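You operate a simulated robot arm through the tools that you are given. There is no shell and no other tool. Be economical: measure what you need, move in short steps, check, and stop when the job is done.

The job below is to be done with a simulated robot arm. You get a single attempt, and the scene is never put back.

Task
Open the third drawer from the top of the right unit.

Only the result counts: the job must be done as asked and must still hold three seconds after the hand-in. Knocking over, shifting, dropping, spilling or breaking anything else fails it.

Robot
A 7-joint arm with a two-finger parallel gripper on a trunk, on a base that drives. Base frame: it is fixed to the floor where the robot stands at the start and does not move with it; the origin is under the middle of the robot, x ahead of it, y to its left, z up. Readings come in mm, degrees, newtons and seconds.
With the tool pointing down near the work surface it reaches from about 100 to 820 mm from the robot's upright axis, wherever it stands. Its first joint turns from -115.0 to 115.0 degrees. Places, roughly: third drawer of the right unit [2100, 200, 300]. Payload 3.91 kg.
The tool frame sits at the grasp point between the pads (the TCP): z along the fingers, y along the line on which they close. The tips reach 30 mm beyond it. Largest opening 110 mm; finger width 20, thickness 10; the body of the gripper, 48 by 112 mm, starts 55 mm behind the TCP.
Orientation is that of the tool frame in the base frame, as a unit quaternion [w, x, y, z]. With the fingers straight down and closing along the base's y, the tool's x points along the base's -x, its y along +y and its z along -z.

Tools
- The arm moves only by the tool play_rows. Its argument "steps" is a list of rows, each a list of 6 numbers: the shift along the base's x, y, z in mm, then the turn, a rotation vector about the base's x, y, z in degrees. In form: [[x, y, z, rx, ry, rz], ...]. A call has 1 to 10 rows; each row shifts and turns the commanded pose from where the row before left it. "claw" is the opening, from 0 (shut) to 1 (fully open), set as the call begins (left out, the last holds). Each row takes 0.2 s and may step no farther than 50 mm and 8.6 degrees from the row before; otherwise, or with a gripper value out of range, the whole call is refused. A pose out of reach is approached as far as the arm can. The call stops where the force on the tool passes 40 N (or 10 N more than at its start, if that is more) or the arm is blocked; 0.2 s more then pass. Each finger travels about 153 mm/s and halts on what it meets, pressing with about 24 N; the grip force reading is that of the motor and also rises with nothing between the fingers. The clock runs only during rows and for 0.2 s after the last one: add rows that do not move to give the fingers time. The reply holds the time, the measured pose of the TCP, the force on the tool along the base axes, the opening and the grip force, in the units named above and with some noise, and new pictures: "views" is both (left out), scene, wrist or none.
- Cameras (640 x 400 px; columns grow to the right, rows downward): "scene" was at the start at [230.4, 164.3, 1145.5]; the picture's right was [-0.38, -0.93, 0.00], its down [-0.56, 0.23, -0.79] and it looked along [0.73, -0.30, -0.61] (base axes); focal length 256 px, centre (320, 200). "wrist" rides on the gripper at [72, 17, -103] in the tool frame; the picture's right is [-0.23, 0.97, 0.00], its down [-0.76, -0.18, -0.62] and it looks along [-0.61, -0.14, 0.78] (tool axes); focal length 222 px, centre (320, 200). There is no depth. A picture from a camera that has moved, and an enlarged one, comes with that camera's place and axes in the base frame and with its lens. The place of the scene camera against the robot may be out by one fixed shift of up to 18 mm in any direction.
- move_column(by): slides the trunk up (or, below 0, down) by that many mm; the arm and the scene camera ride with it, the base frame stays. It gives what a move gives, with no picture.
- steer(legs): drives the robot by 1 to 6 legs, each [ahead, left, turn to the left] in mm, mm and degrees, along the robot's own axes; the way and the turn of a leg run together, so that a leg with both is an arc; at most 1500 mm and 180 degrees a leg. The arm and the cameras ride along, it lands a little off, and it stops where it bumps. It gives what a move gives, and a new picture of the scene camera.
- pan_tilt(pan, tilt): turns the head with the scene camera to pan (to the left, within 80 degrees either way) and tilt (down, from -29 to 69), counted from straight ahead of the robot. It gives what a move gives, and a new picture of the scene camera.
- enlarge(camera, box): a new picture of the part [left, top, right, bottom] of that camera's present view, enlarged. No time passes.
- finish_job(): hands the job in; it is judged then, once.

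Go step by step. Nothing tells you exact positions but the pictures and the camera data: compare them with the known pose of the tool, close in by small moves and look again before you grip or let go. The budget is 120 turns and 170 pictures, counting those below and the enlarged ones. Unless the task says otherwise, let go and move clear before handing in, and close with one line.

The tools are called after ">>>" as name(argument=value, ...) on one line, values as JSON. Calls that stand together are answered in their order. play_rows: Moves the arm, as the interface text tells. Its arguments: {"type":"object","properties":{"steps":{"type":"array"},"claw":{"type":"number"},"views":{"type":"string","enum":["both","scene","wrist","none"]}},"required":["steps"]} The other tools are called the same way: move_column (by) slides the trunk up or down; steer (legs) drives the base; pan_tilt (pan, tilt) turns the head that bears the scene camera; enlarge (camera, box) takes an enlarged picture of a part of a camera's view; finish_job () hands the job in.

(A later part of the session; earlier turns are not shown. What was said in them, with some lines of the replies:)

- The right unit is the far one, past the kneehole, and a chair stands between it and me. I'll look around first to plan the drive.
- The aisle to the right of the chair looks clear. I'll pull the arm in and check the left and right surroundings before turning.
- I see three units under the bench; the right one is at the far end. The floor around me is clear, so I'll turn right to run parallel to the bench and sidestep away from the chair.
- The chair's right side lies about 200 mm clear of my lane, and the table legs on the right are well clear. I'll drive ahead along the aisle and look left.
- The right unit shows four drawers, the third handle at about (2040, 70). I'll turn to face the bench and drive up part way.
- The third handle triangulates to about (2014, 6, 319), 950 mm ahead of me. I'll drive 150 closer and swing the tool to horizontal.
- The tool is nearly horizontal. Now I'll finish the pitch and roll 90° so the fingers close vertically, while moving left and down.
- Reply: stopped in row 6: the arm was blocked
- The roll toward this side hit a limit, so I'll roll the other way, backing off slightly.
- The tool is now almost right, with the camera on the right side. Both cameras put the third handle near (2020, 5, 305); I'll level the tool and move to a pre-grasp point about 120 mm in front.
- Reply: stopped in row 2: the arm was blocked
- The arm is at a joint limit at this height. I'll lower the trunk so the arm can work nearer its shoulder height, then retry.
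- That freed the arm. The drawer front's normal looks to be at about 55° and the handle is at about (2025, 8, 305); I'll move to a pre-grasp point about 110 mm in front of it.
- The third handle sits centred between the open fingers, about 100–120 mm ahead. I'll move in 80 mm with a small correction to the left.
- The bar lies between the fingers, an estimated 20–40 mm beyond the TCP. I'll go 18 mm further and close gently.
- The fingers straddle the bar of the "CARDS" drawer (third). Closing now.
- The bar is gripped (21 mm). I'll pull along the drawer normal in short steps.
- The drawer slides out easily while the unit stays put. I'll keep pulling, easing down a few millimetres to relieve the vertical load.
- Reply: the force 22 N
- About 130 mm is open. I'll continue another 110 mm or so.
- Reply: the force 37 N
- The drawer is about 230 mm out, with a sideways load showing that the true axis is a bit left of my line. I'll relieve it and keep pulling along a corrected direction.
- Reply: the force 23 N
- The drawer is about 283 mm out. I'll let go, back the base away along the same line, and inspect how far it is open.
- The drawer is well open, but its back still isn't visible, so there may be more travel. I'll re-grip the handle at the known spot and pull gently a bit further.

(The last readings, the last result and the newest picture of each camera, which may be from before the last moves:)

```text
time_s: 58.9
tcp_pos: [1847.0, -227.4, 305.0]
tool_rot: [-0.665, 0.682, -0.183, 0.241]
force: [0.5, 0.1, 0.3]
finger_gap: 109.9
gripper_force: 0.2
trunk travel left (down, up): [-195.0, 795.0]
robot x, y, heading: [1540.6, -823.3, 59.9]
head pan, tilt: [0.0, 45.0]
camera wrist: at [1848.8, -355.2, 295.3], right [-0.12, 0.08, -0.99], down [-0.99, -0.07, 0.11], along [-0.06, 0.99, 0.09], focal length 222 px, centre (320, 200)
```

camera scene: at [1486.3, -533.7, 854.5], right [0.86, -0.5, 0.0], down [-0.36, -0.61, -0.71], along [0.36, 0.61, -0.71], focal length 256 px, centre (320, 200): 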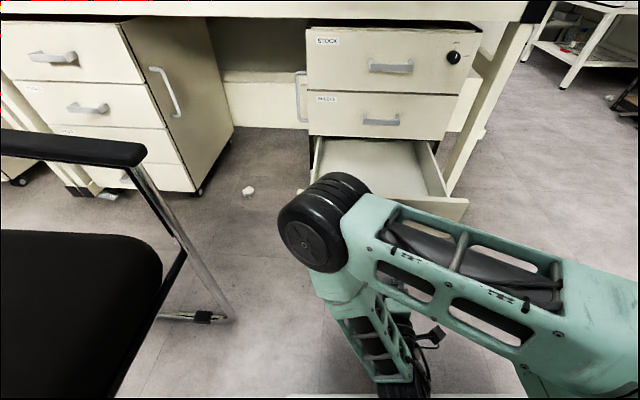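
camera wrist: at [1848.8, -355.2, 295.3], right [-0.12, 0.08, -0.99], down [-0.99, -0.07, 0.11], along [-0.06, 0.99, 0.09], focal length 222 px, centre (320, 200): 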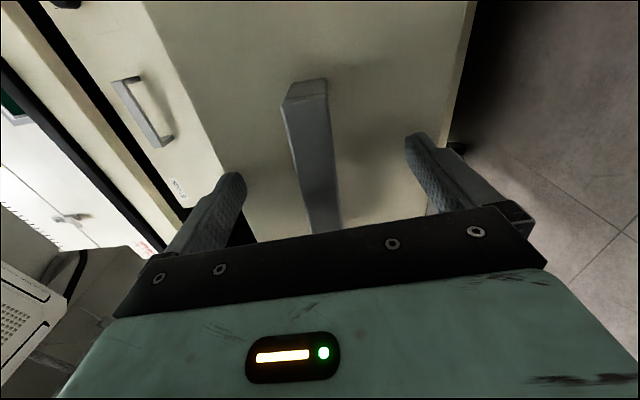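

The hand is back at the handle in the same relative place. I'll close and pull 40 mm.

>>> play_rows(steps=[[0, 0, 0, 0, 0, 0], [0, 0, 0, 0, 0, 0], [0, 0, 0, 0, 0, 0], [-6, -8, 0, 0, 0, 0], [-5, -8, 0, 0, 0, 0], [-6, -8, 0, 0, 0, 0], [-5, -8, 0, 0, 0, 0]], claw=0)

```text
time_s: 60.5
tcp_pos: [1824.5, -261.1, 304.5]
tool_rot: [-0.666, 0.682, -0.184, 0.239]
force: [-6.5, 7.5, -6.2]
finger_gap: 21.3
gripper_force: 44.8
trunk travel left (down, up): [-195.0, 795.0]
robot x, y, heading: [1542.8, -821.7, 60.2]
head pan, tilt: [0.0, 45.0]
camera scene: at [1486.3, -533.5, 854.4], right [0.86, -0.5, 0.0], down [-0.36, -0.61, -0.71], along [0.36, 0.61, -0.71], focal length 256 px, centre (320, 200)
camera wrist: at [1826.0, -388.3, 294.4], right [-0.12, 0.09, -0.99], down [-0.99, -0.07, 0.11], along [-0.06, 0.99, 0.09], focal length 222 px, centre (320, 200)
```

scene: 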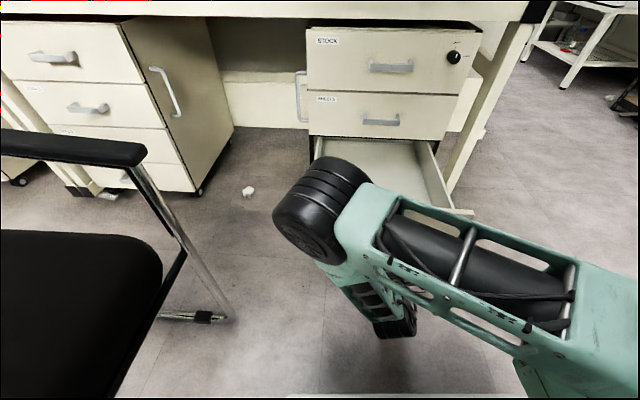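
wrist: 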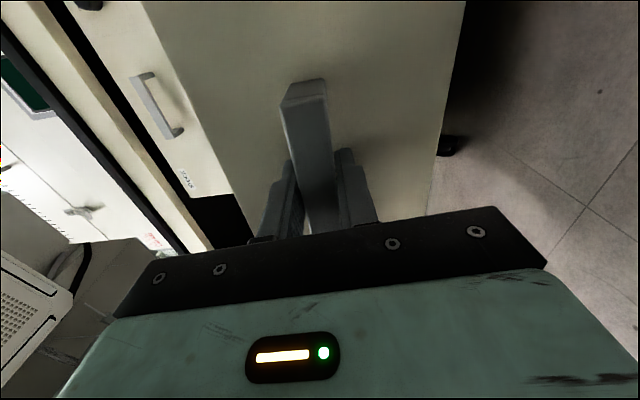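

It is still sliding freely at about 323 mm. I'll pull another 40 mm.

>>> play_rows(steps=[[-6, -8, 0, 0, 0, 0], [-6, -8, 0, 0, 0, 0], [-6, -8, 0, 0, 0, 0], [-5, -8, 0, 0, 0, 0]], views="scene")

```text
time_s: 61.5
tcp_pos: [1801.7, -294.1, 303.6]
tool_rot: [-0.665, 0.683, -0.184, 0.24]
force: [-5.8, 7.9, -4.5]
finger_gap: 20.8
gripper_force: 45.0
trunk travel left (down, up): [-195.0, 795.0]
robot x, y, heading: [1544.5, -823.8, 60.0]
head pan, tilt: [0.0, 45.0]
camera scene: at [1486.3, -533.6, 854.4], right [0.86, -0.5, 0.0], down [-0.36, -0.61, -0.71], along [0.36, 0.61, -0.71], focal length 256 px, centre (320, 200)
```

scene: 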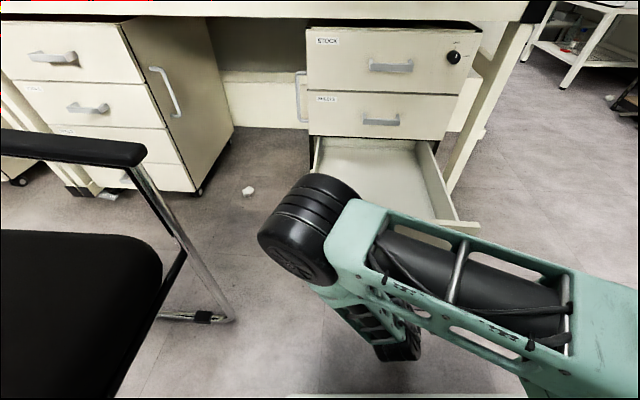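

The drawer is now about 360 mm open and nothing else has moved. I'll release and back clear.

>>> play_rows(steps=[[0, 0, 0, 0, 0, 0], [0, 0, 0, 0, 0, 0], [0, 0, 0, 0, 0, 0]], claw=1, views="none")

>>> steer(legs=[[-200, 14, 0]])

>>> pan_tilt(pan=0, tilt=38)

```text
time_s: 62.3
tcp_pos: [1803.1, -294.2, 304.6]
tool_rot: [-0.666, 0.682, -0.184, 0.24]
force: [0.9, -0.8, -0.5]
finger_gap: 109.9
gripper_force: 0.2
trunk travel left (down, up): [-195.0, 795.0]
robot x, y, heading: [1541.5, -825.0, 59.7]
head pan, tilt: [0.0, 45.0]
```

```text
time_s: 63.9
tcp_pos: [1689.7, -456.8, 305.1]
tool_rot: [-0.665, 0.682, -0.185, 0.241]
force: [0.3, -0.2, 0.3]
finger_gap: 110.0
gripper_force: 0.1
trunk travel left (down, up): [-195.0, 795.0]
robot x, y, heading: [1430.1, -987.1, 59.7]
head pan, tilt: [0.0, 45.0]
camera scene: at [1374.3, -697.9, 854.5], right [0.86, -0.5, 0.0], down [-0.36, -0.61, -0.71], along [0.36, 0.61, -0.71], focal length 256 px, centre (320, 200)
```

scene: 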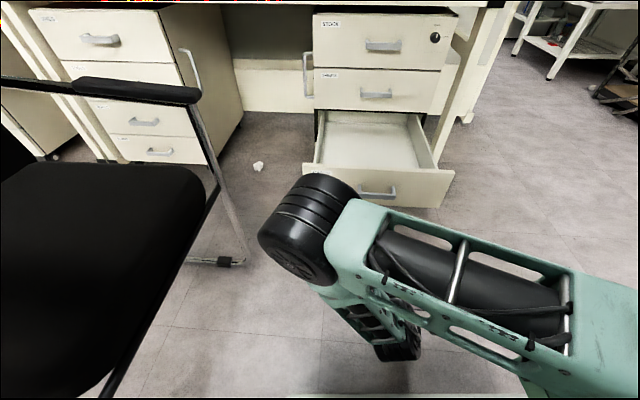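

```text
time_s: 64.5
tcp_pos: [1691.5, -458.0, 305.8]
tool_rot: [-0.665, 0.682, -0.184, 0.241]
force: [0.2, 0.0, 0.4]
finger_gap: 110.1
gripper_force: 0.2
trunk travel left (down, up): [-195.0, 795.0]
robot x, y, heading: [1428.6, -986.7, 59.9]
head pan, tilt: [0.0, 38.0]
camera scene: at [1376.8, -693.6, 864.7], right [0.86, -0.5, 0.0], down [-0.31, -0.53, -0.79], along [0.4, 0.68, -0.62], focal length 256 px, centre (320, 200)
```

scene: 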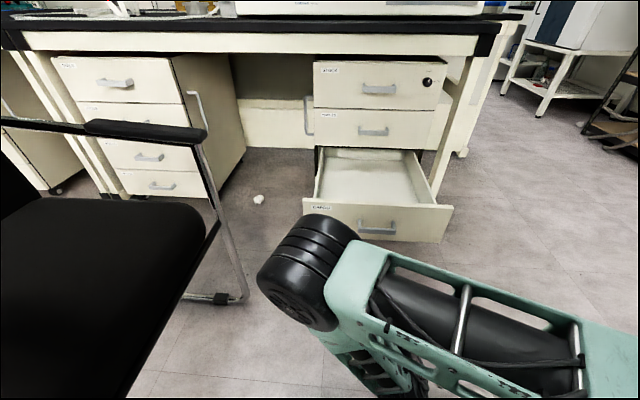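

The third drawer, "CARDS", is wide open with its back visible, the other drawers are shut, and the hand is clear. I'm handing in.

>>> finish_job()

```text
The job is handed in.
```

I opened the third drawer from the top of the right unit (labelled "CARDS") by about 360 mm, let go and backed clear. In the last picture the other drawers were still shut and nothing else had moved.
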